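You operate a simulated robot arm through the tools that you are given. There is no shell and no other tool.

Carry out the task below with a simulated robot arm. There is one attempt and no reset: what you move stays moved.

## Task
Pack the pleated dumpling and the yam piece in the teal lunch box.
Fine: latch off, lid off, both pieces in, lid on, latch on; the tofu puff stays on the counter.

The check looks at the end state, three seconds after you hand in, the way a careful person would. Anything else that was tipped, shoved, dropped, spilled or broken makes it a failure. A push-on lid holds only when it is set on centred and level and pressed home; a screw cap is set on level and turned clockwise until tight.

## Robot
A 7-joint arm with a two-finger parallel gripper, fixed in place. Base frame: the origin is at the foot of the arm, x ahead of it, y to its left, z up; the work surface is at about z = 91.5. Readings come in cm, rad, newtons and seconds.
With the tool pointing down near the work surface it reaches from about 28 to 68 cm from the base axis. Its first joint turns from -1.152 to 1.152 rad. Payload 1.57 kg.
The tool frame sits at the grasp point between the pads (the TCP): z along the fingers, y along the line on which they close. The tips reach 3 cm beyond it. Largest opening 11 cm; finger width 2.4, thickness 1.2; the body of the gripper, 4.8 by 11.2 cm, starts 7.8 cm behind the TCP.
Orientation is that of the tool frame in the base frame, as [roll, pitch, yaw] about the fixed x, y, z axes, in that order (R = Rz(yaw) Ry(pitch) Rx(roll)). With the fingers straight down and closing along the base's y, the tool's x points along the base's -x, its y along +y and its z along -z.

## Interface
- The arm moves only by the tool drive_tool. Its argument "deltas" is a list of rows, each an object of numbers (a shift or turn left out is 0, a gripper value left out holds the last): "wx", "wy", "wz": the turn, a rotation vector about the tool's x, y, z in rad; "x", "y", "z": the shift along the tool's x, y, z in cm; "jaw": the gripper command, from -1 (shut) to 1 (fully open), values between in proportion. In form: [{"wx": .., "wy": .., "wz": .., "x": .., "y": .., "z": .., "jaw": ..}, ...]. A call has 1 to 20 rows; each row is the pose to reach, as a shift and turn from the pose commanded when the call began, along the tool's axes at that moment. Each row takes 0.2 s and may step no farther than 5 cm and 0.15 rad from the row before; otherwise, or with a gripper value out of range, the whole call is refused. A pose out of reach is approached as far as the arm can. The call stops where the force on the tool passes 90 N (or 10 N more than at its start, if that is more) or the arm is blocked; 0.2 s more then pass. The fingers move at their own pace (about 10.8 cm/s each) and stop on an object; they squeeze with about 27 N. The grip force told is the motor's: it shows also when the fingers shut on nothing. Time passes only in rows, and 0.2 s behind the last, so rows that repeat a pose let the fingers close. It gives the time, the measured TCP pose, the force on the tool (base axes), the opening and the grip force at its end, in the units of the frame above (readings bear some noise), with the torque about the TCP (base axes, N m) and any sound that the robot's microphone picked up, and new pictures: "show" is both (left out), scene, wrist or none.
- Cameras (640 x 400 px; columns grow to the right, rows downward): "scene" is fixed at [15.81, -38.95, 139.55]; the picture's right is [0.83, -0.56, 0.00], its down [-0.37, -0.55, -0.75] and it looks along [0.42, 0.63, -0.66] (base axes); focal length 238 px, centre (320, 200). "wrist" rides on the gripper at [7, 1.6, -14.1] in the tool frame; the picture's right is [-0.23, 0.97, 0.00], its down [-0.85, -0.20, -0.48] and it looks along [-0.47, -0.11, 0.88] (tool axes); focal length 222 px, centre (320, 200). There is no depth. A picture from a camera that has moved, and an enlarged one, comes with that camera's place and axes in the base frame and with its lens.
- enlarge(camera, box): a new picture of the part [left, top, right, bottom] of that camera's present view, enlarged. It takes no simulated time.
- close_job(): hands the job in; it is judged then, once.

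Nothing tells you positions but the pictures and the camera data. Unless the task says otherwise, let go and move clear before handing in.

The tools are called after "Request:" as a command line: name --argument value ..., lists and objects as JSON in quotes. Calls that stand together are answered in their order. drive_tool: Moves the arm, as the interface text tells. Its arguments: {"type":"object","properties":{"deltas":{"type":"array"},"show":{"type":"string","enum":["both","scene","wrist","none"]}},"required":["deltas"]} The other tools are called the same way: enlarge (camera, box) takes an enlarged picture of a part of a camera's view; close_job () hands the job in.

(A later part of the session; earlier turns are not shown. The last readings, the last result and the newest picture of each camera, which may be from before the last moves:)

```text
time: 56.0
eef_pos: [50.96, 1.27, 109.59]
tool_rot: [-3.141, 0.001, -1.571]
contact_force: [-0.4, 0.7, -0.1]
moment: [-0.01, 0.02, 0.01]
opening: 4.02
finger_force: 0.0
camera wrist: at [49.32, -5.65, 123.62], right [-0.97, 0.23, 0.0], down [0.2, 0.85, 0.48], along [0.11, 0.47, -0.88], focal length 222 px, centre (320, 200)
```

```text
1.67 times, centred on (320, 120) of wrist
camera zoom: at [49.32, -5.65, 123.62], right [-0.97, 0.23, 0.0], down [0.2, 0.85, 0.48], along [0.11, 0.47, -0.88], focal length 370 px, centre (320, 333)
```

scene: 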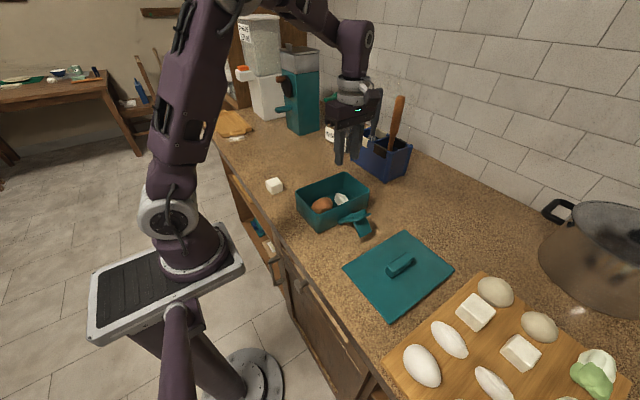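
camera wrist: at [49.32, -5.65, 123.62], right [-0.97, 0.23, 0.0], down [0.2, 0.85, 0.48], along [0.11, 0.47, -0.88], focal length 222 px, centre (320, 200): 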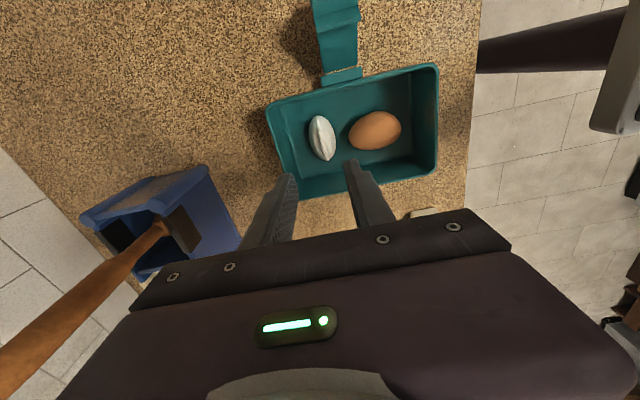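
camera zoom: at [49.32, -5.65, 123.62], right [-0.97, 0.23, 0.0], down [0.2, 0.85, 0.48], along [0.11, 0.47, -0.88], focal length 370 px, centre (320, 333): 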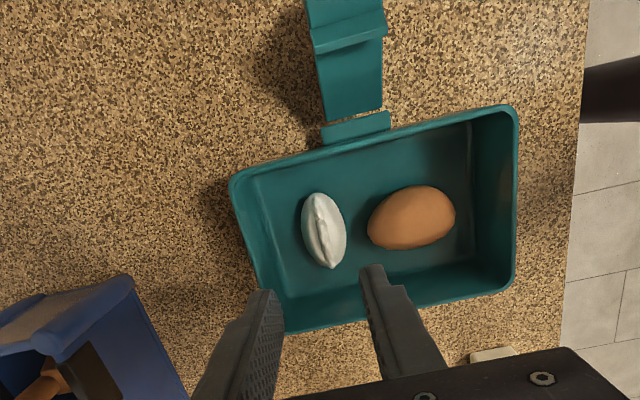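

Both pieces lie flat in the box and the tofu is untouched. Now I return to the lid, turning the tool back to the original orientation above the handle.

Request:
drive_tool --deltas '[{"wz": 0.1428, "x": 2.3, "y": 0.4, "jaw": 0}, {"wz": 0.2856, "x": 4.6, "y": 0.8, "jaw": 0}, {"wz": 0.4284, "x": 6.9, "y": 1.2, "jaw": 0}, {"wz": 0.5712, "x": 9.2, "y": 1.6, "jaw": 0}, {"wz": 0.714, "x": 11.5, "y": 2.0, "jaw": 0}, {"wz": 0.8568, "x": 13.8, "y": 2.4, "jaw": 0}, {"wz": 0.9996, "x": 16.1, "y": 2.8, "jaw": 0}, {"wz": 1.1424, "x": 18.4, "y": 3.2, "jaw": 0}, {"wz": 1.2852, "x": 20.7, "y": 3.6, "jaw": 0}, {"wz": 1.428, "x": 23, "y": 4.0, "jaw": 0}, {"wz": 1.5708, "x": 25.32, "y": 4.0, "jaw": 0}, {"wz": 1.5708, "x": 25.32, "y": 4.0, "jaw": 0}]'

Request:
enlarge --camera "wrist" --box '[160, 0, 480, 240]'

```text
time: 58.6
eef_pos: [46.87, -24.18, 109.26]
tool_rot: [-3.141, 0.0, 3.138]
contact_force: [0.4, -1.0, 0.1]
moment: [0.04, 0.01, 0.01]
opening: 5.51
finger_force: 0.1
camera wrist: at [39.93, -22.36, 123.52], right [0.23, 0.97, 0.0], down [0.85, -0.2, 0.48], along [0.47, -0.11, -0.88], focal length 222 px, centre (320, 200)
```

scene: 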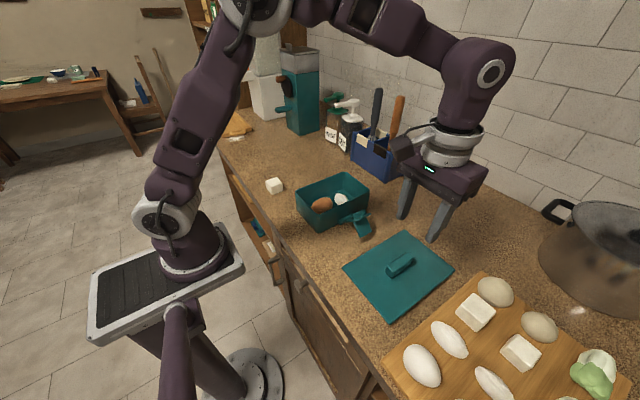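
wrist: 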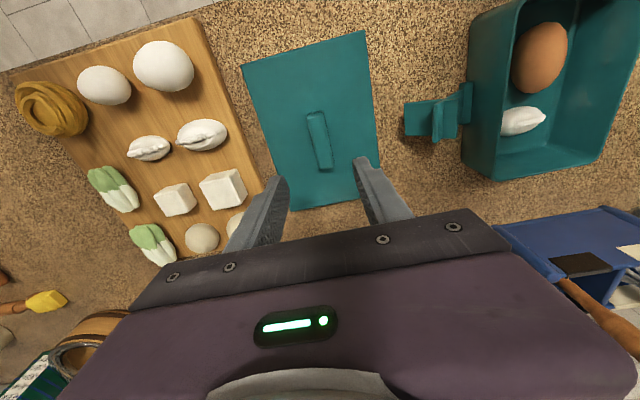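

```text
1.67 times, centred on (320, 120) of wrist
camera zoom: at [39.93, -22.36, 123.52], right [0.23, 0.97, 0.0], down [0.85, -0.2, 0.48], along [0.47, -0.11, -0.88], focal length 370 px, centre (320, 333)
```

zoom: 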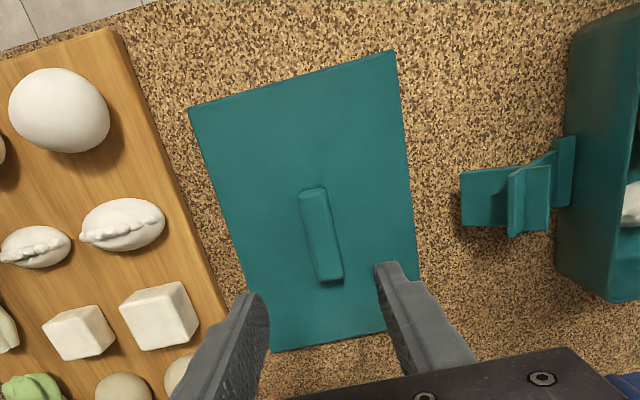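

The tool is back over the handle. Descending to the height where I released it and gripping again.

Request:
drive_tool --deltas '[{"z": 3}, {"z": 6}, {"z": 9}, {"z": 11.5}, {"z": 12.5}, {"z": 12.7}, {"z": 12.7, "jaw": -1}, {"z": 12.7, "jaw": -1}, {"z": 12.7, "jaw": -1}, {"z": 12.7, "jaw": -1}]'

Request:
enlarge --camera "wrist" --box '[160, 0, 480, 240]'

```text
time: 60.8
eef_pos: [46.83, -24.06, 96.75]
tool_rot: [3.141, 0.0, 3.141]
contact_force: [0.1, 0.1, -0.2]
moment: [0.04, 0.01, 0.03]
opening: 2.11
finger_force: 27.3
camera wrist: at [39.89, -22.37, 110.85], right [0.23, 0.97, 0.0], down [0.85, -0.2, 0.48], along [0.47, -0.11, -0.88], focal length 222 px, centre (320, 200)
```

scene: 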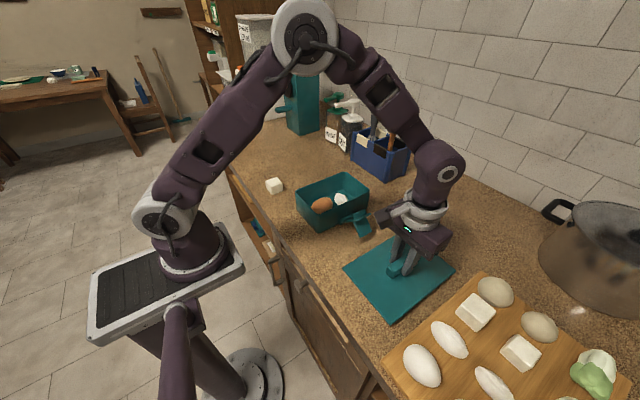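
wrist: 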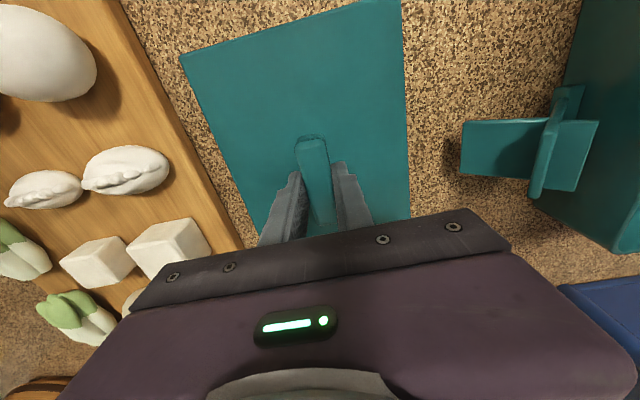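

```text
1.67 times, centred on (320, 120) of wrist
camera zoom: at [39.89, -22.37, 110.85], right [0.23, 0.97, 0.0], down [0.85, -0.2, 0.48], along [0.47, -0.11, -0.88], focal length 370 px, centre (320, 333)
```

zoom: 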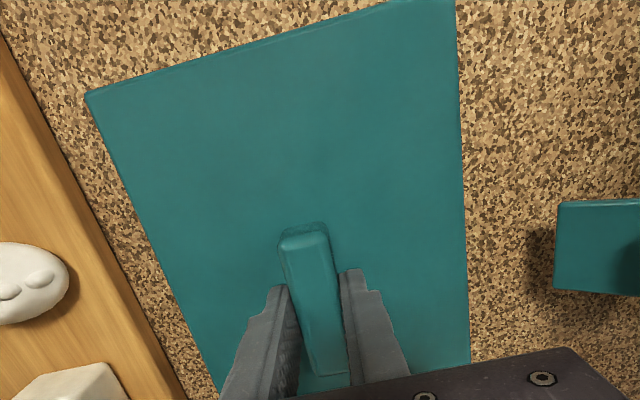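

The lid sits in the grip exactly as before. Lifting and carrying it back over the box (25.2 cm toward +y).

Request:
drive_tool --deltas '[{"z": -1}, {"z": -3}, {"z": -6}, {"z": -9}, {"z": -12}, {"z": -13.4}, {"z": -13.4, "y": 2.5}, {"z": -13.4, "y": 5}, {"z": -13.4, "y": 7.5}, {"z": -13.4, "y": 10}, {"z": -13.4, "y": 12.5}, {"z": -13.4, "y": 15}, {"z": -13.4, "y": 17.5}, {"z": -13.4, "y": 20}, {"z": -13.4, "y": 22.5}, {"z": -13.4, "y": 24.5}, {"z": -13.4, "y": 25.2}, {"z": -13.4, "y": 25.2}]'

Request:
enlarge --camera "scene" --box '[260, 130, 400, 240]'

Request:
enlarge --camera "wrist" --box '[160, 0, 480, 240]'

```text
time: 64.6
eef_pos: [46.91, 1.33, 109.91]
tool_rot: [-3.141, 0.0, 3.142]
contact_force: [-0.1, 0.6, -1.4]
moment: [0.03, 0.01, -0.03]
opening: 2.14
finger_force: 27.5
camera wrist: at [40.0, 2.93, 124.04], right [0.23, 0.97, 0.0], down [0.85, -0.2, 0.48], along [0.47, -0.11, -0.88], focal length 222 px, centre (320, 200)
```

scene: 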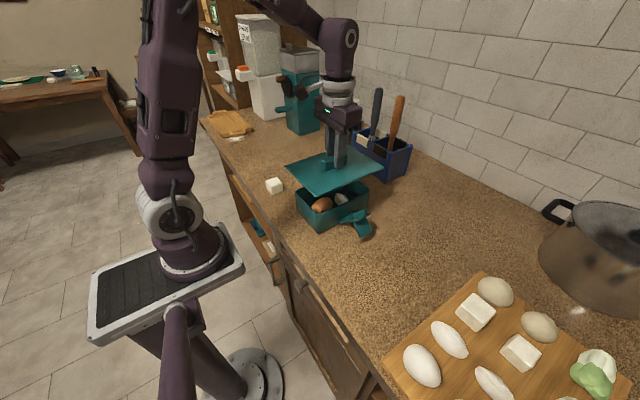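
wrist: 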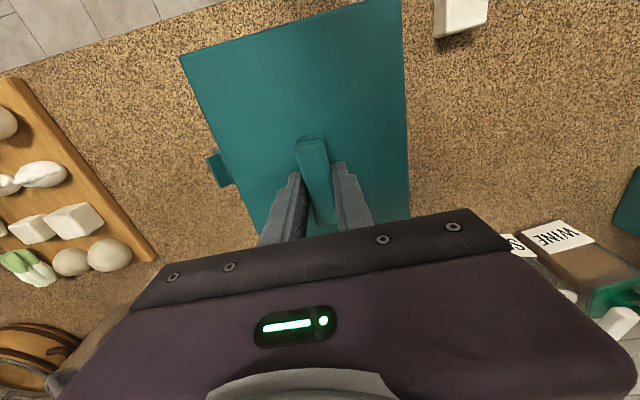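

```text
3.64 times, centred on (330, 185) of scene
camera zoom: at [15.81, -38.95, 139.55], right [0.83, -0.56, 0.0], down [-0.37, -0.55, -0.75], along [0.42, 0.63, -0.66], focal length 864 px, centre (284, 254)
```

zoom: 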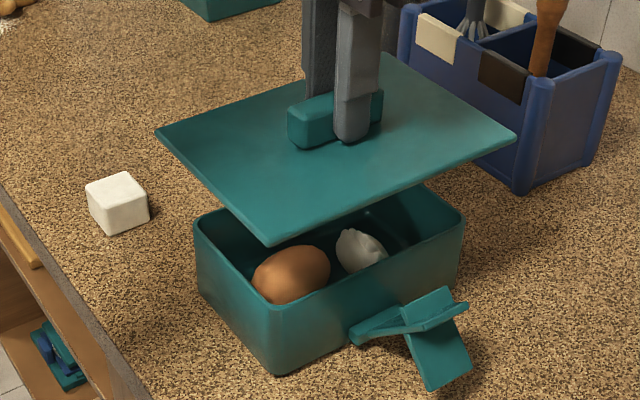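

```text
1.67 times, centred on (320, 120) of wrist
camera zoom: at [40.0, 2.93, 124.04], right [0.23, 0.97, 0.0], down [0.85, -0.2, 0.48], along [0.47, -0.11, -0.88], focal length 370 px, centre (320, 333)
```

zoom: 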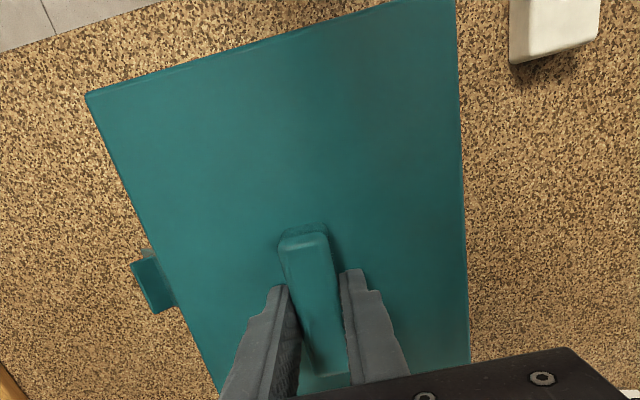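

The lid is above the box. I lower to the same height as just after lift-off (Z0+1.8) and compare the picture with the earlier one.

Request:
drive_tool --deltas '[{"z": 1.5}, {"z": 3}, {"z": 4.5}, {"z": 5.5}, {"z": 5.5}, {"z": 5.5}]'

Request:
enlarge --camera "scene" --box '[260, 145, 400, 245]'

```text
time: 66.0
eef_pos: [46.92, 1.13, 104.44]
tool_rot: [3.141, -0.001, 3.141]
contact_force: [0.2, 0.2, -0.9]
moment: [0.01, -0.01, 0.02]
opening: 2.14
finger_force: 26.5
camera wrist: at [39.99, 2.8, 118.66], right [0.23, 0.97, 0.0], down [0.85, -0.2, 0.48], along [0.47, -0.11, -0.88], focal length 222 px, centre (320, 200)
```

scene: 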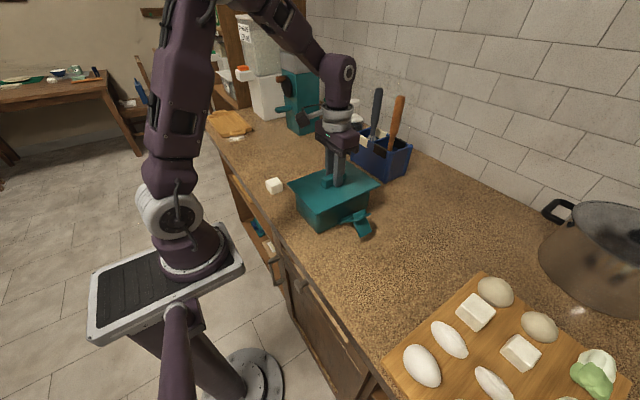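
wrist: 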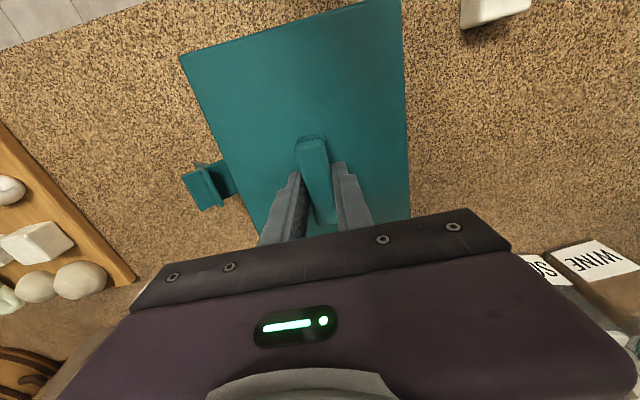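

```text
4.00 times, centred on (330, 195) of scene
camera zoom: at [15.81, -38.95, 139.55], right [0.83, -0.56, 0.0], down [-0.37, -0.55, -0.75], along [0.42, 0.63, -0.66], focal length 950 px, centre (280, 220)
```

zoom: 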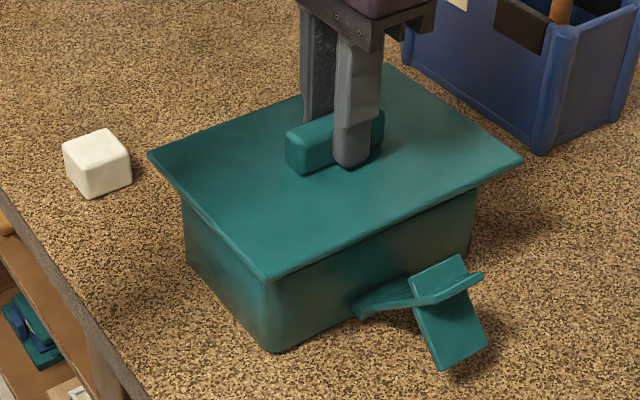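

The picture matches the lift-off view, so the lid is aligned. Lowering it onto the rim slowly.

Request:
drive_tool --deltas '[{"z": 0.4}, {"z": 0.8}, {"z": 1.1}, {"z": 1.4}, {"z": 1.6}, {"z": 1.7}, {"z": 1.8}, {"z": 1.8}]'

Request:
enlarge --camera "scene" --box '[260, 145, 400, 245]'

```text
time: 67.8
eef_pos: [46.87, 1.31, 102.77]
tool_rot: [-3.141, 0.0, 3.141]
contact_force: [0.3, -0.1, -1.7]
moment: [-0.03, -0.01, 0.04]
opening: 2.13
finger_force: 27.1
camera wrist: at [39.87, 2.9, 116.95], right [0.23, 0.97, 0.0], down [0.85, -0.2, 0.48], along [0.47, -0.11, -0.88], focal length 222 px, centre (320, 200)
```

scene: 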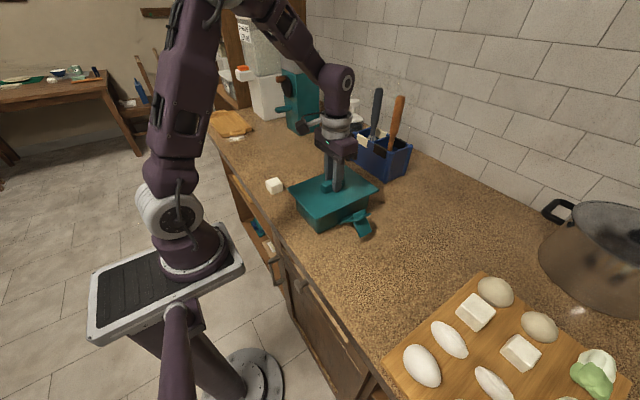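
wrist: 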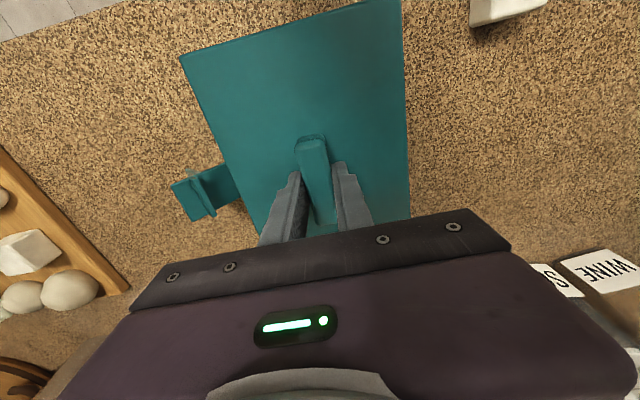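

```text
4.00 times, centred on (330, 195) of scene
camera zoom: at [15.81, -38.95, 139.55], right [0.83, -0.56, 0.0], down [-0.37, -0.55, -0.75], along [0.42, 0.63, -0.66], focal length 950 px, centre (280, 220)
```

zoom: 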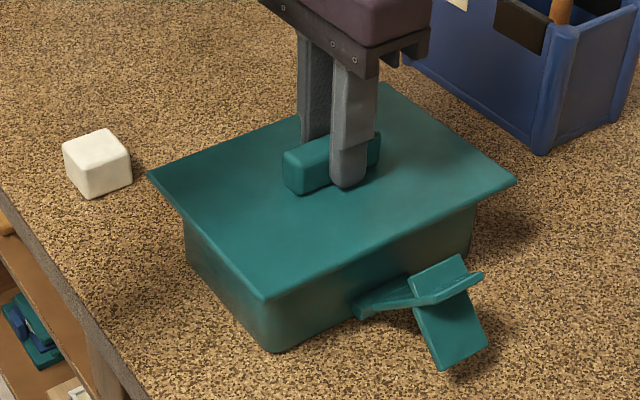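

The lid is almost seated with no contact force yet. Continuing down in 1 mm steps.

Request:
drive_tool --deltas '[{"z": 0.1}, {"z": 0.2}, {"z": 0.2}]' --show "none"

```text
time: 68.6
eef_pos: [46.89, 1.31, 102.52]
tool_rot: [-3.141, 0.006, -3.141]
contact_force: [3.6, 1.9, 18.9]
moment: [0.04, -0.19, 0.01]
opening: 2.13
finger_force: 26.9
```

Request:
drive_tool --deltas '[{"z": 0.1}, {"z": 0.2}, {"z": 0.2}]'

Request:
enlarge --camera "scene" --box '[260, 145, 400, 245]'

```text
time: 69.4
eef_pos: [46.91, 0.98, 102.37]
tool_rot: [3.14, -0.002, 3.141]
contact_force: [3.0, 4.5, 18.7]
moment: [0.08, -0.12, 0.0]
opening: 2.15
finger_force: 27.1
camera wrist: at [39.84, 2.9, 116.53], right [0.23, 0.97, 0.0], down [0.85, -0.2, 0.48], along [0.47, -0.11, -0.88], focal length 222 px, centre (320, 200)
```

scene: 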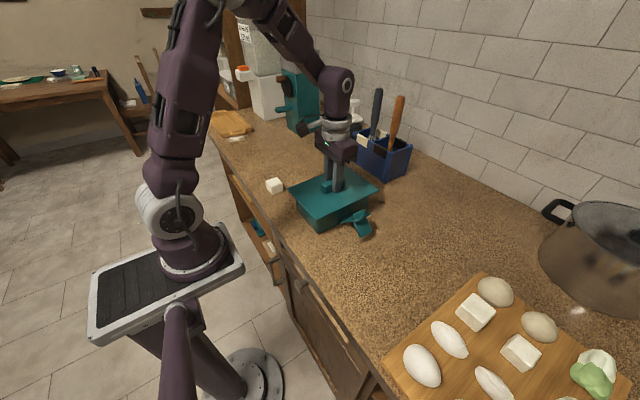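
wrist: 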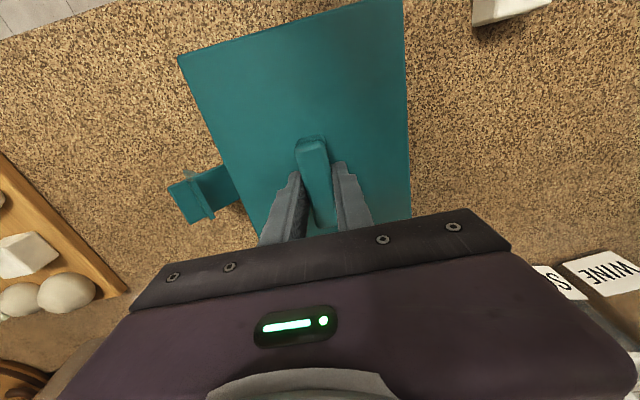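

```text
4.00 times, centred on (330, 195) of scene
camera zoom: at [15.79, -38.94, 139.56], right [0.83, -0.56, 0.0], down [-0.36, -0.55, -0.75], along [0.42, 0.63, -0.66], focal length 950 px, centre (280, 220)
```

zoom: 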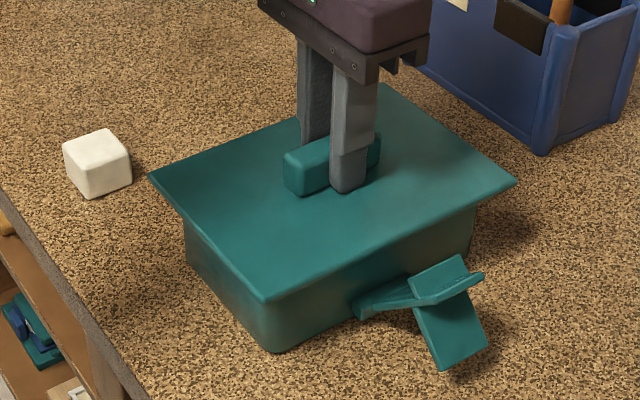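

The handle is slipping in the grip at about 19 N, so I need to check the seating closely before pressing from above.

Request:
enlarge --camera "scene" --box '[290, 195, 346, 235]'

Request:
enlarge --camera "scene" --box '[335, 165, 391, 205]'

Request:
enlarge --camera "scene" --box '[280, 170, 336, 210]'

```text
10.00 times, centred on (318, 215) of scene
camera zoom: at [15.79, -38.94, 139.56], right [0.83, -0.56, 0.0], down [-0.36, -0.55, -0.75], along [0.42, 0.63, -0.66], focal length 2375 px, centre (340, 50)
```

zoom: 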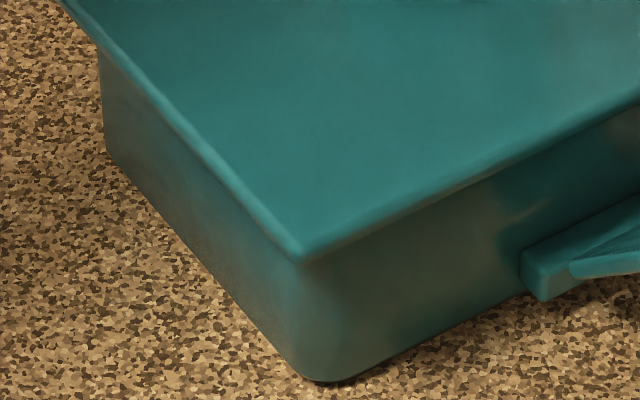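

```text
10.00 times, centred on (363, 185) of scene
camera zoom: at [15.79, -38.94, 139.56], right [0.83, -0.56, 0.0], down [-0.36, -0.55, -0.75], along [0.42, 0.63, -0.66], focal length 2375 px, centre (-110, 350)
```

zoom: 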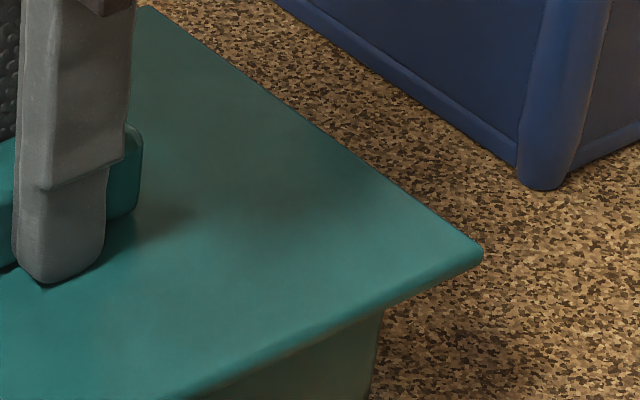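

```text
10.00 times, centred on (308, 190) of scene
camera zoom: at [15.79, -38.94, 139.56], right [0.83, -0.56, 0.0], down [-0.36, -0.55, -0.75], along [0.42, 0.63, -0.66], focal length 2375 px, centre (440, 300)
```

zoom: 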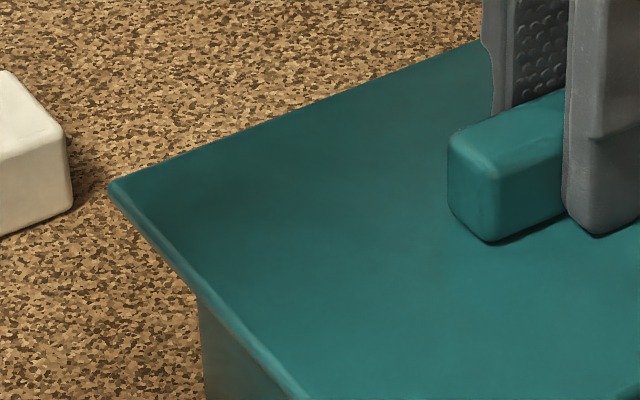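

The lid sits level at its original height. I'll release, rise, close the fingers and press down on the top centre of the handle to make sure it is home.

Request:
drive_tool --deltas '[{"z": -0.2, "jaw": -1}, {"z": -0.2, "jaw": 0}, {"z": -0.2, "jaw": 0}, {"z": -2, "jaw": 0}, {"z": -4, "jaw": 0}, {"z": -6, "jaw": -1}, {"z": -6, "jaw": -1}, {"z": -6, "jaw": -1}]'

Request:
enlarge --camera "scene" --box '[260, 145, 400, 245]'

Request:
enlarge --camera "wrist" --box '[160, 0, 480, 240]'

```text
time: 71.2
eef_pos: [46.95, 1.45, 108.24]
tool_rot: [3.141, -0.001, 3.141]
contact_force: [0.3, -0.1, 0.4]
moment: [-0.01, 0.03, 0.01]
opening: 0.0
finger_force: 20.9
camera wrist: at [40.01, 3.03, 122.46], right [0.23, 0.97, 0.0], down [0.85, -0.2, 0.48], along [0.47, -0.11, -0.88], focal length 222 px, centre (320, 200)
```

scene: 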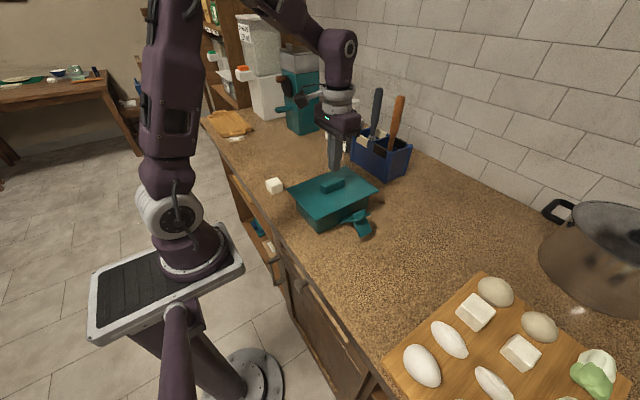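
wrist: 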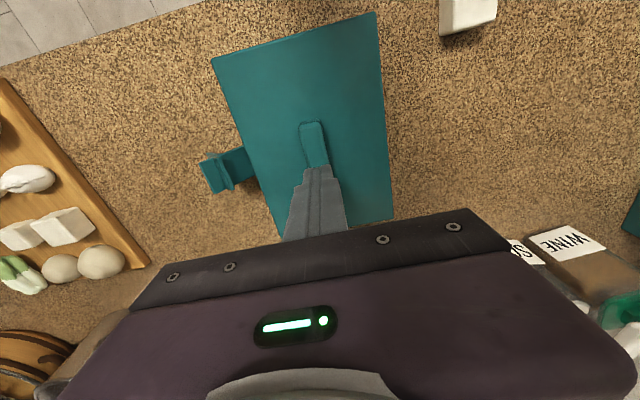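

```text
4.00 times, centred on (330, 195) of scene
camera zoom: at [15.81, -38.95, 139.55], right [0.83, -0.56, 0.0], down [-0.37, -0.55, -0.75], along [0.42, 0.63, -0.66], focal length 950 px, centre (280, 220)
```

zoom: 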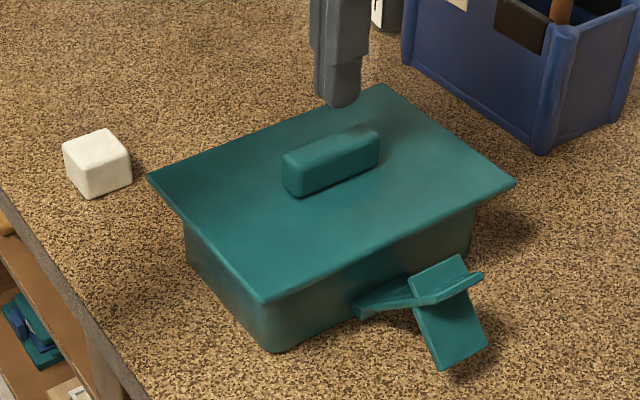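

```text
1.67 times, centred on (320, 120) of wrist
camera zoom: at [40.01, 3.03, 122.46], right [0.23, 0.97, 0.0], down [0.85, -0.2, 0.48], along [0.47, -0.11, -0.88], focal length 370 px, centre (320, 333)
```

zoom: 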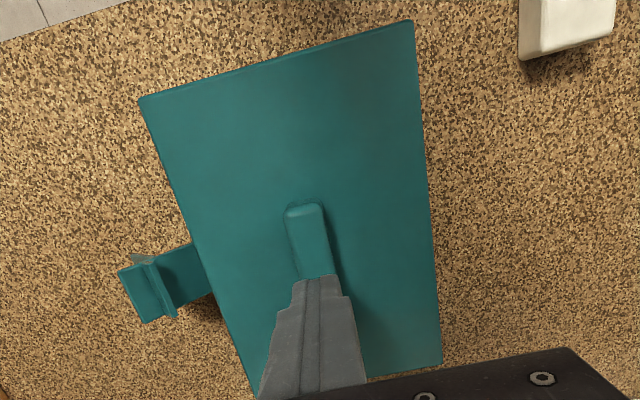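

The lid lies level on the rim, matching the original view. Now pressing down on the handle's centre with closed fingers in small steps.

Request:
drive_tool --deltas '[{"z": 1.5}, {"z": 2.8}, {"z": 3.4}, {"z": 3.6}, {"z": 3.8}, {"z": 3.8}]' --show "none"

```text
time: 72.3
eef_pos: [47.04, 1.26, 105.21]
tool_rot: [3.14, 0.01, -3.141]
contact_force: [-3.0, 0.0, 24.1]
moment: [0.01, 0.41, 0.04]
opening: 0.0
finger_force: 21.5
stopped in row 5: the force on the tool passed its limit at 99 N (the readings are from after the stop); the commanded pose is now the measured one
```

The handle top was higher than I estimated, so the press stopped on contact at the force limit. I'll check that nothing shifted.

Request:
drive_tool --deltas '[{"z": -0.05}]'

Request:
enlarge --camera "scene" --box '[260, 145, 400, 245]'

Request:
enlarge --camera "wrist" --box '[160, 0, 480, 240]'

```text
time: 72.7
eef_pos: [47.0, 1.17, 105.08]
tool_rot: [3.141, 0.012, 3.141]
contact_force: [-4.8, -1.5, 31.7]
moment: [-0.04, 0.43, 0.07]
opening: 0.0
finger_force: 21.5
camera wrist: at [39.92, 2.91, 119.25], right [0.23, 0.97, 0.0], down [0.85, -0.2, 0.49], along [0.47, -0.11, -0.87], focal length 222 px, centre (320, 200)
```

scene: 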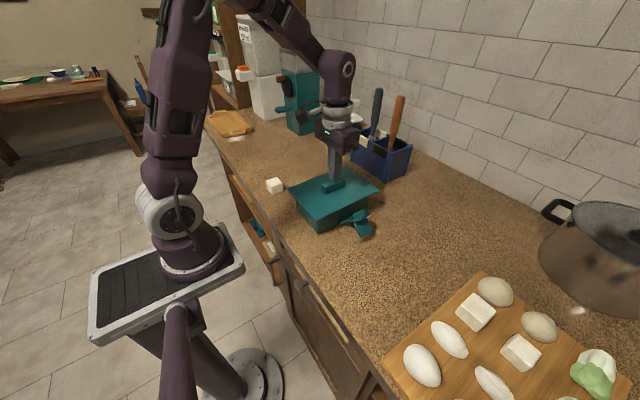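
wrist: 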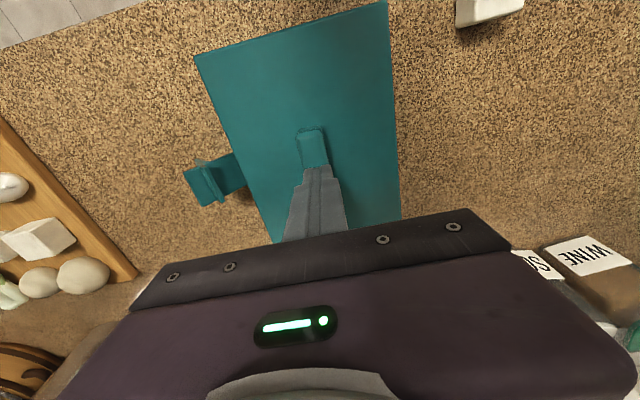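

```text
4.00 times, centred on (330, 195) of scene
camera zoom: at [15.75, -38.95, 139.56], right [0.83, -0.56, 0.0], down [-0.36, -0.55, -0.75], along [0.42, 0.63, -0.66], focal length 950 px, centre (280, 220)
```

zoom: 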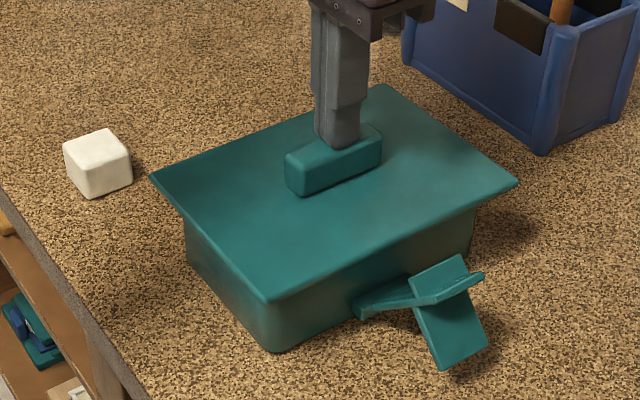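

```text
1.67 times, centred on (320, 120) of wrist
camera zoom: at [39.92, 2.91, 119.25], right [0.23, 0.97, 0.0], down [0.85, -0.2, 0.49], along [0.47, -0.11, -0.87], focal length 370 px, centre (320, 333)
```

zoom: 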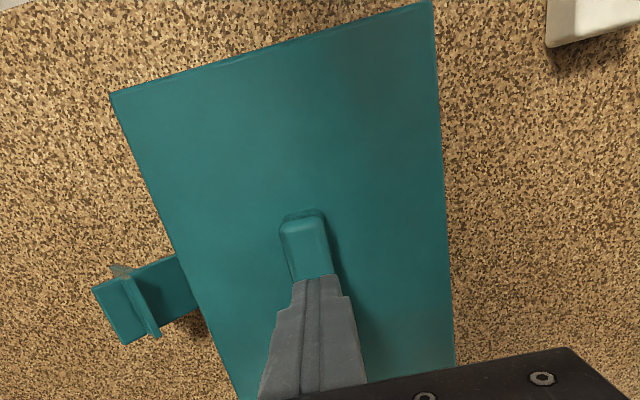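

The press put the lid exactly back to its original pixel positions (corners at 149/175, 384/84, 266/301), so it is home. I'll rise, then turn the tool and go out over the open latch to measure it.

Request:
drive_tool --deltas '[{"z": -1, "wy": 0.012}, {"z": -4, "wy": 0.012}, {"z": -8, "wy": 0.012}, {"z": -8, "wy": 0.012}]' --show "none"

Request:
drive_tool --deltas '[{"wz": -0.1428, "y": -1.7, "jaw": 1}, {"wz": -0.2856, "y": -3.4, "jaw": 1}, {"wz": -0.4284, "y": -5.1, "jaw": 1}, {"wz": -0.5712, "y": -6.8, "jaw": 1}, {"wz": -0.714, "y": -8.5, "jaw": 1}, {"wz": -0.8568, "y": -10.2, "jaw": 1}, {"wz": -0.9996, "y": -11.9, "jaw": 1}, {"wz": -1.1424, "y": -13.6, "jaw": 1}, {"wz": -1.2852, "y": -15.3, "jaw": 1}, {"wz": -1.428, "y": -17, "jaw": 1}, {"wz": -1.5708, "y": -19, "jaw": 1}, {"wz": -1.5708, "y": -19, "z": 3, "jaw": 1}, {"wz": -1.5708, "y": -19, "z": 3, "jaw": 1}]'

Request:
enlarge --camera "scene" --box '[330, 190, 394, 235]'

Request:
enlarge --camera "wrist" --box '[240, 110, 420, 240]'

```text
time: 73.7
eef_pos: [46.88, 1.46, 113.24]
tool_rot: [3.139, -0.002, 3.141]
contact_force: [0.2, -0.4, 0.6]
moment: [-0.02, -0.02, 0.0]
opening: 0.0
finger_force: 20.9
```

```text
time: 76.5
eef_pos: [46.93, -17.9, 109.97]
tool_rot: [3.137, 0.002, -1.571]
contact_force: [0.2, 0.0, 0.1]
moment: [0.0, 0.02, 0.0]
opening: 10.97
finger_force: 0.0
camera wrist: at [45.32, -24.87, 124.11], right [-0.97, 0.23, 0.0], down [0.2, 0.85, 0.48], along [0.11, 0.47, -0.88], focal length 222 px, centre (320, 200)
```

scene: 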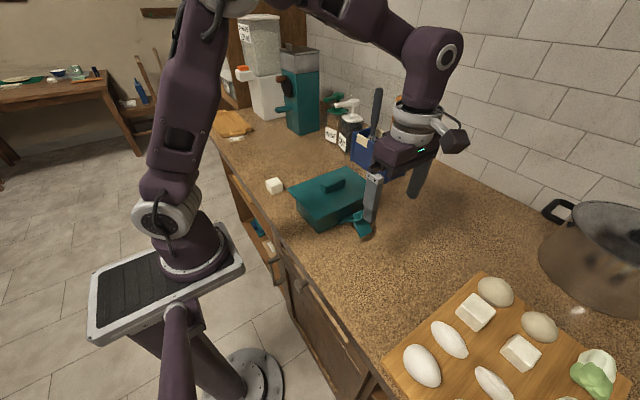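
wrist: 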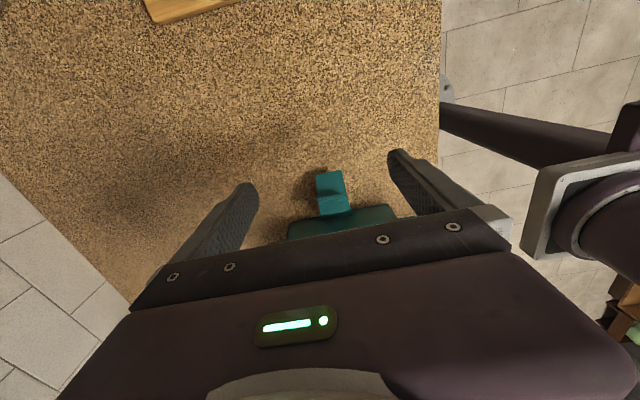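

```text
8.89 times, centred on (362, 212) of scene
camera zoom: at [15.81, -38.95, 139.55], right [0.83, -0.56, 0.0], down [-0.37, -0.55, -0.75], along [0.42, 0.63, -0.66], focal length 2111 px, centre (-53, 89)
```

zoom: 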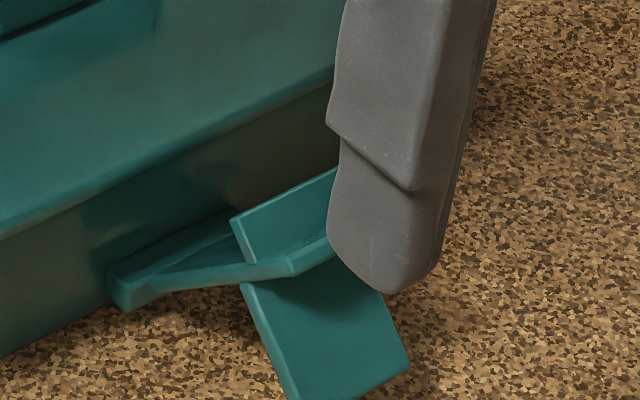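

```text
3.08 times, centred on (330, 175) of wrist
camera zoom: at [45.32, -24.87, 124.11], right [-0.97, 0.23, 0.0], down [0.2, 0.85, 0.48], along [0.11, 0.47, -0.88], focal length 684 px, centre (289, 277)
```

zoom: 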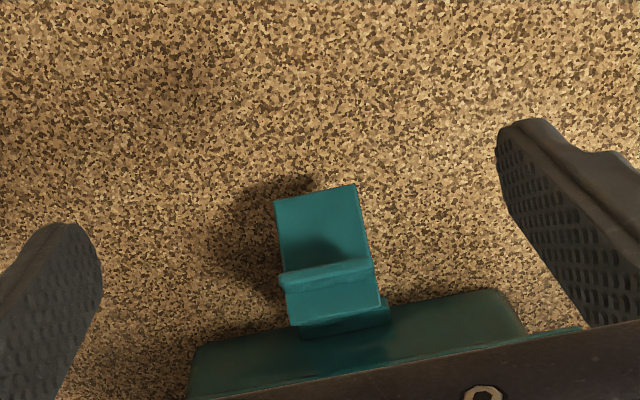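

The flap stayed at roughly 40° open: its plate end is near (y -12, z 99) and the tab end near (y -13.1, z 94.5). I'll close the fingers and come down outside it, then push the plate end inward along its arc.

Request:
drive_tool --deltas '[{"z": 2, "jaw": -1}, {"z": 5, "jaw": -1}, {"z": 8, "jaw": -1}, {"z": 9.5, "jaw": -1}, {"z": 9.5, "x": -1.5, "jaw": -1}, {"z": 9.5, "x": -3, "jaw": -1}, {"z": 9.5, "x": -3.7, "jaw": -1}, {"z": 9.5, "x": -3.7, "jaw": -1}]'

Request:
enlarge --camera "scene" --box '[310, 170, 400, 240]'

Request:
enlarge --camera "wrist" --box '[240, 110, 420, 240]'

```text
time: 78.3
eef_pos: [46.79, -14.14, 100.51]
tool_rot: [3.138, 0.001, -1.571]
contact_force: [0.5, 0.4, 0.2]
moment: [-0.01, -0.04, 0.02]
opening: 0.0
finger_force: 21.7
camera wrist: at [45.24, -21.02, 114.66], right [-0.97, 0.23, 0.0], down [0.2, 0.85, 0.48], along [0.11, 0.47, -0.88], focal length 222 px, centre (320, 200)
```

scene: 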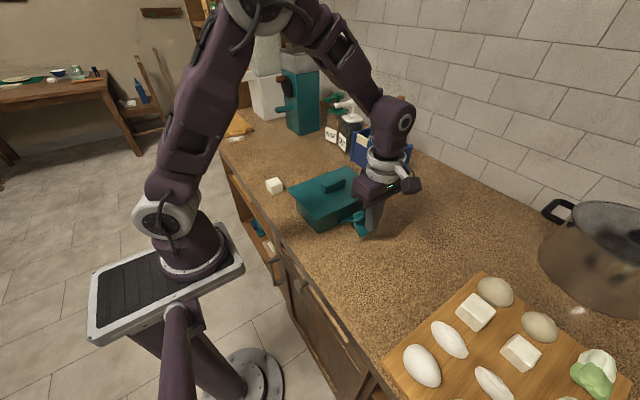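
wrist: 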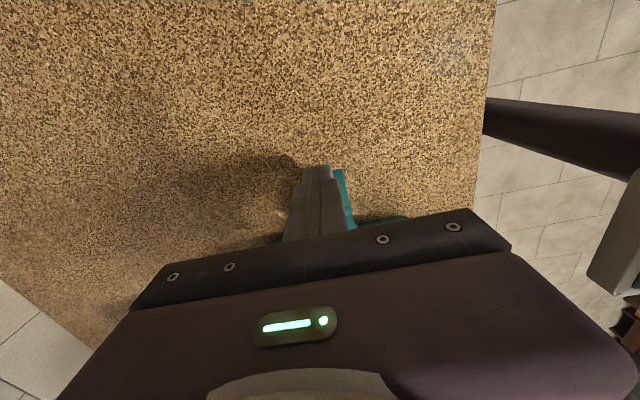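

```text
5.71 times, centred on (355, 205) of scene
camera zoom: at [15.81, -38.95, 139.55], right [0.83, -0.56, 0.0], down [-0.37, -0.55, -0.75], along [0.42, 0.63, -0.66], focal length 1357 px, centre (120, 171)
```

zoom: 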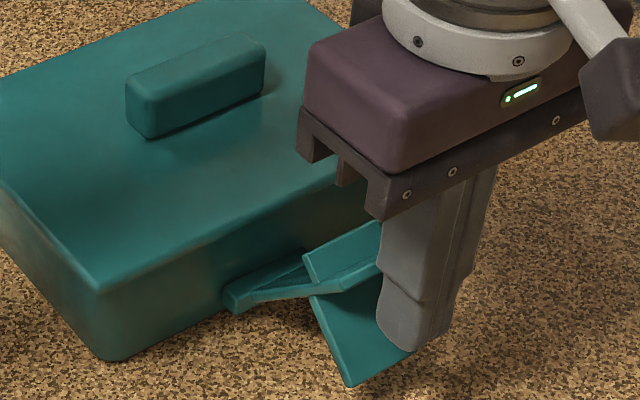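

```text
3.08 times, centred on (330, 175) of wrist
camera zoom: at [45.24, -21.02, 114.66], right [-0.97, 0.23, 0.0], down [0.2, 0.85, 0.48], along [0.11, 0.47, -0.88], focal length 684 px, centre (289, 277)
```

zoom: 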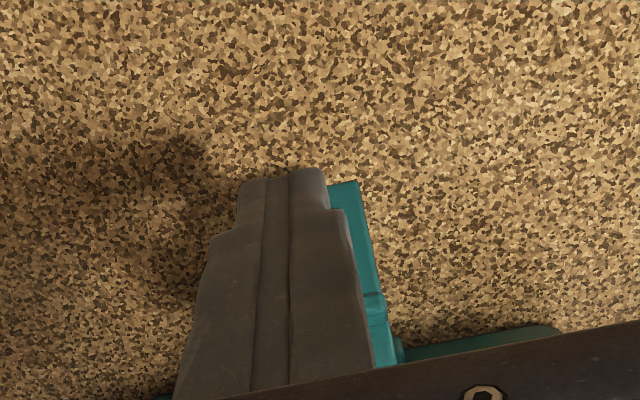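

The finger stands just outside the plate end with no contact. I now push inward and up along the plate's arc in small steps.

Request:
drive_tool --deltas '[{"x": -0.7}, {"x": -1.3}, {"x": -1.7, "z": -0.35}, {"x": -2.1, "z": -0.7}, {"x": -2.5, "z": -1.1}, {"x": -2.9, "z": -1.4}, {"x": -2.9, "z": -1.4}]'

Request:
enlarge --camera "scene" --box '[310, 170, 400, 240]'

Request:
enlarge --camera "scene" --box '[260, 145, 400, 245]'

```text
time: 79.9
eef_pos: [46.95, -11.25, 101.87]
tool_rot: [3.137, 0.002, -1.571]
contact_force: [-1.2, 0.2, 0.0]
moment: [0.02, -0.02, 0.04]
opening: 0.01
finger_force: 21.6
camera wrist: at [45.3, -18.14, 116.03], right [-0.97, 0.23, 0.0], down [0.2, 0.85, 0.48], along [0.11, 0.47, -0.88], focal length 222 px, centre (320, 200)
```

scene: 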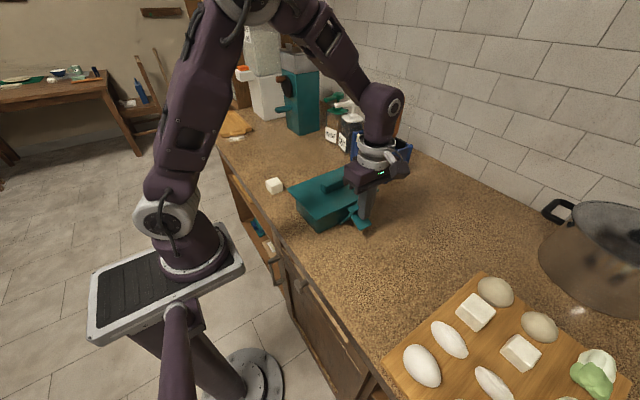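
wrist: 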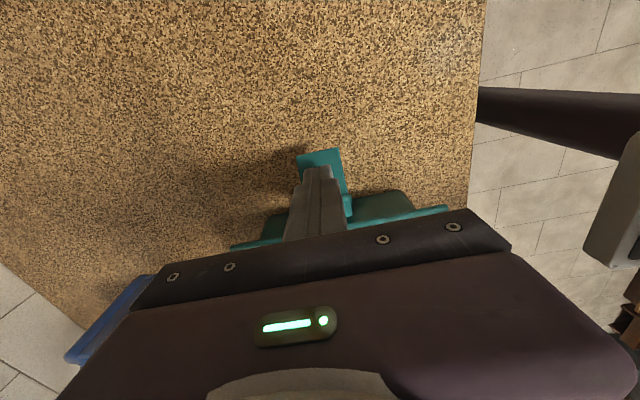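

```text
5.71 times, centred on (355, 205) of scene
camera zoom: at [15.81, -38.95, 139.55], right [0.83, -0.56, 0.0], down [-0.37, -0.55, -0.75], along [0.42, 0.63, -0.66], focal length 1357 px, centre (120, 171)
```

zoom: 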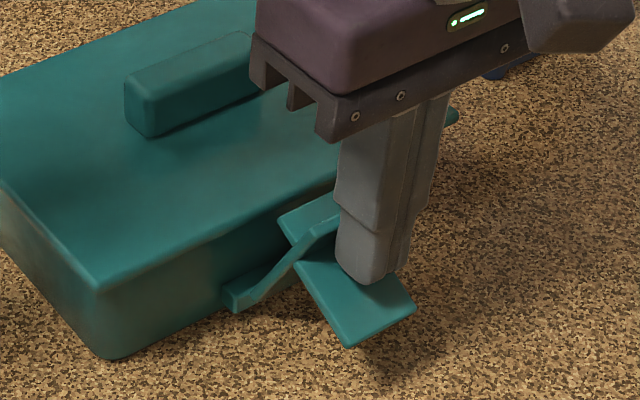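

```text
4.00 times, centred on (330, 195) of scene
camera zoom: at [15.81, -38.95, 139.55], right [0.83, -0.56, 0.0], down [-0.37, -0.55, -0.75], along [0.42, 0.63, -0.66], focal length 950 px, centre (280, 220)
```

zoom: 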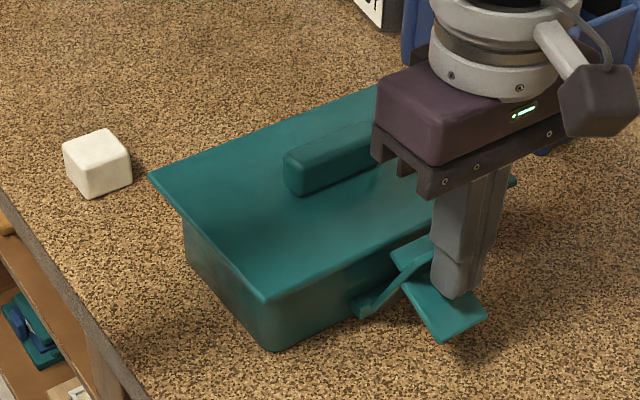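

It is swinging up with negligible force, and the box has not moved. Continuing along the arc.

Request:
drive_tool --deltas '[{"x": -0.4, "z": -0.3}, {"x": -0.75, "z": -0.5}, {"x": -1.1, "z": -0.65}, {"x": -1.4, "z": -0.8}, {"x": -1.7, "z": -0.95}, {"x": -1.7, "z": -0.95}]'

Request:
enlarge --camera "scene" --box '[310, 170, 400, 240]'

Request:
enlarge --camera "scene" --box '[260, 145, 400, 245]'

```text
time: 81.3
eef_pos: [46.92, -9.55, 102.85]
tool_rot: [3.139, 0.003, -1.571]
contact_force: [-0.6, 0.5, -0.4]
moment: [0.04, 0.01, 0.01]
opening: 0.0
finger_force: 21.7
camera wrist: at [45.31, -16.42, 117.07], right [-0.97, 0.23, 0.0], down [0.2, 0.85, 0.48], along [0.11, 0.47, -0.88], focal length 222 px, centre (320, 200)
```

scene: 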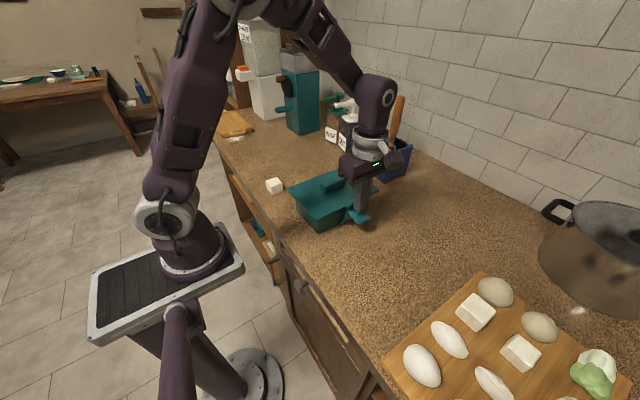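
wrist: 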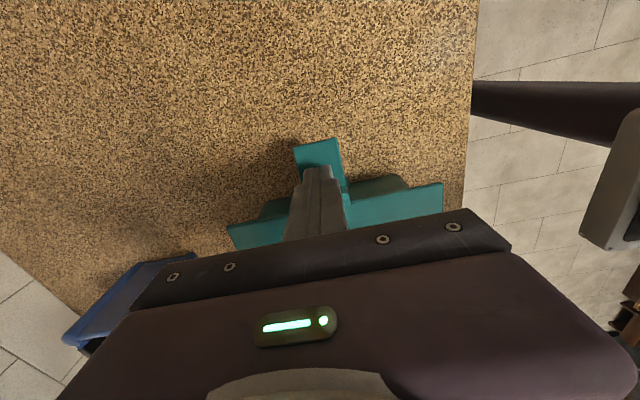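

```text
5.71 times, centred on (355, 205) of scene
camera zoom: at [15.81, -38.95, 139.55], right [0.83, -0.56, 0.0], down [-0.37, -0.55, -0.75], along [0.42, 0.63, -0.66], focal length 1357 px, centre (120, 171)
```

zoom: 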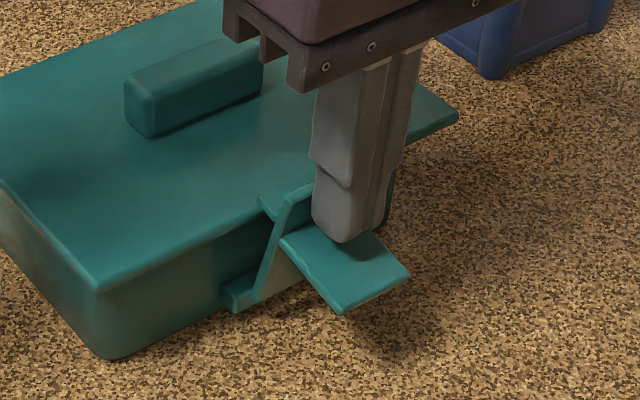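

```text
4.00 times, centred on (330, 195) of scene
camera zoom: at [15.81, -38.95, 139.55], right [0.83, -0.56, 0.0], down [-0.37, -0.55, -0.75], along [0.42, 0.63, -0.66], focal length 950 px, centre (280, 220)
```

zoom: 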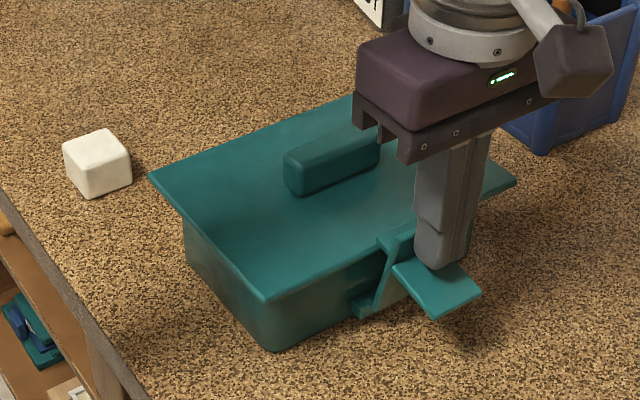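

Nearly closed, about 10° to go, and still no resistance. Continuing in 2 mm steps.

Request:
drive_tool --deltas '[{"x": -0.25, "z": -0.1}, {"x": -0.5, "z": -0.15}, {"x": -0.75, "z": -0.2}, {"x": -0.95, "z": -0.2}, {"x": -0.95, "z": -0.2}]'

Request:
enlarge --camera "scene" --box '[310, 170, 400, 240]'

Request:
enlarge --camera "scene" --box '[260, 145, 400, 245]'

```text
time: 82.5
eef_pos: [46.87, -8.5, 103.04]
tool_rot: [3.137, 0.001, -1.571]
contact_force: [0.4, 0.6, 0.3]
moment: [0.02, 0.0, 0.01]
opening: 0.0
finger_force: 21.0
camera wrist: at [45.32, -15.43, 117.29], right [-0.97, 0.23, 0.0], down [0.2, 0.85, 0.48], along [0.11, 0.47, -0.88], focal length 222 px, centre (320, 200)
```

scene: 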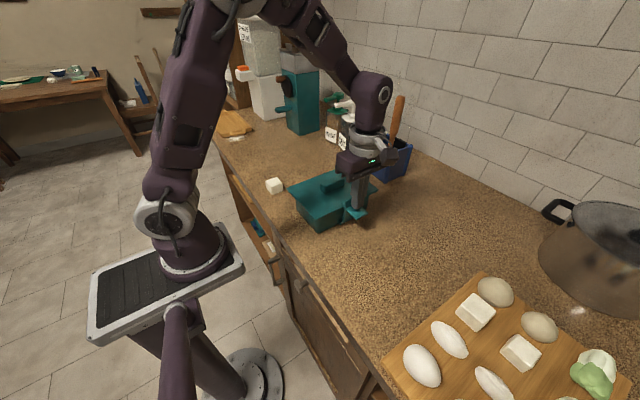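
wrist: 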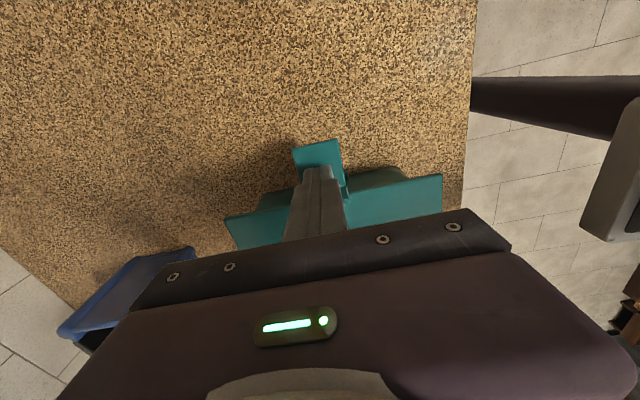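

```text
5.71 times, centred on (355, 205) of scene
camera zoom: at [15.81, -38.95, 139.55], right [0.83, -0.56, 0.0], down [-0.37, -0.55, -0.75], along [0.42, 0.63, -0.66], focal length 1357 px, centre (120, 171)
```

zoom: 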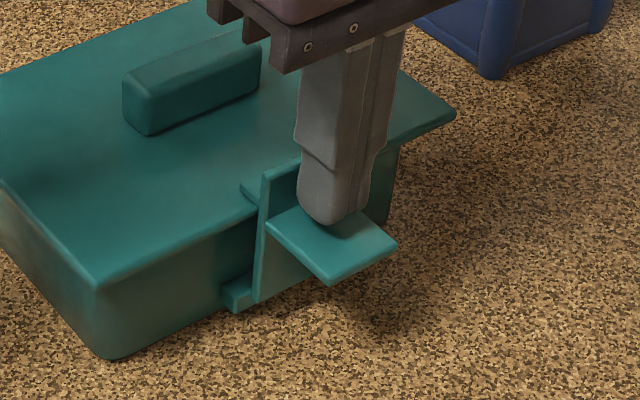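

```text
4.00 times, centred on (330, 195) of scene
camera zoom: at [15.81, -38.95, 139.55], right [0.83, -0.56, 0.0], down [-0.37, -0.55, -0.75], along [0.42, 0.63, -0.66], focal length 950 px, centre (280, 220)
```

zoom: 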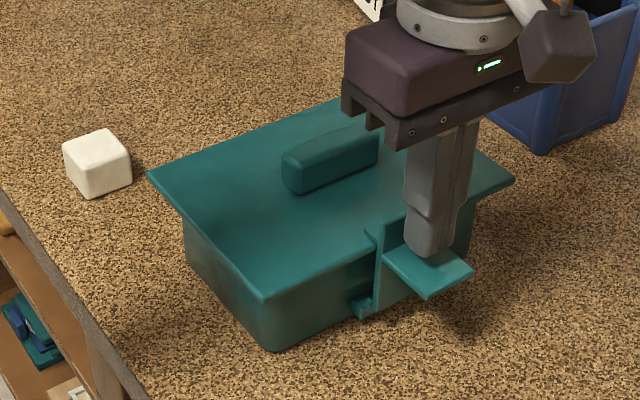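

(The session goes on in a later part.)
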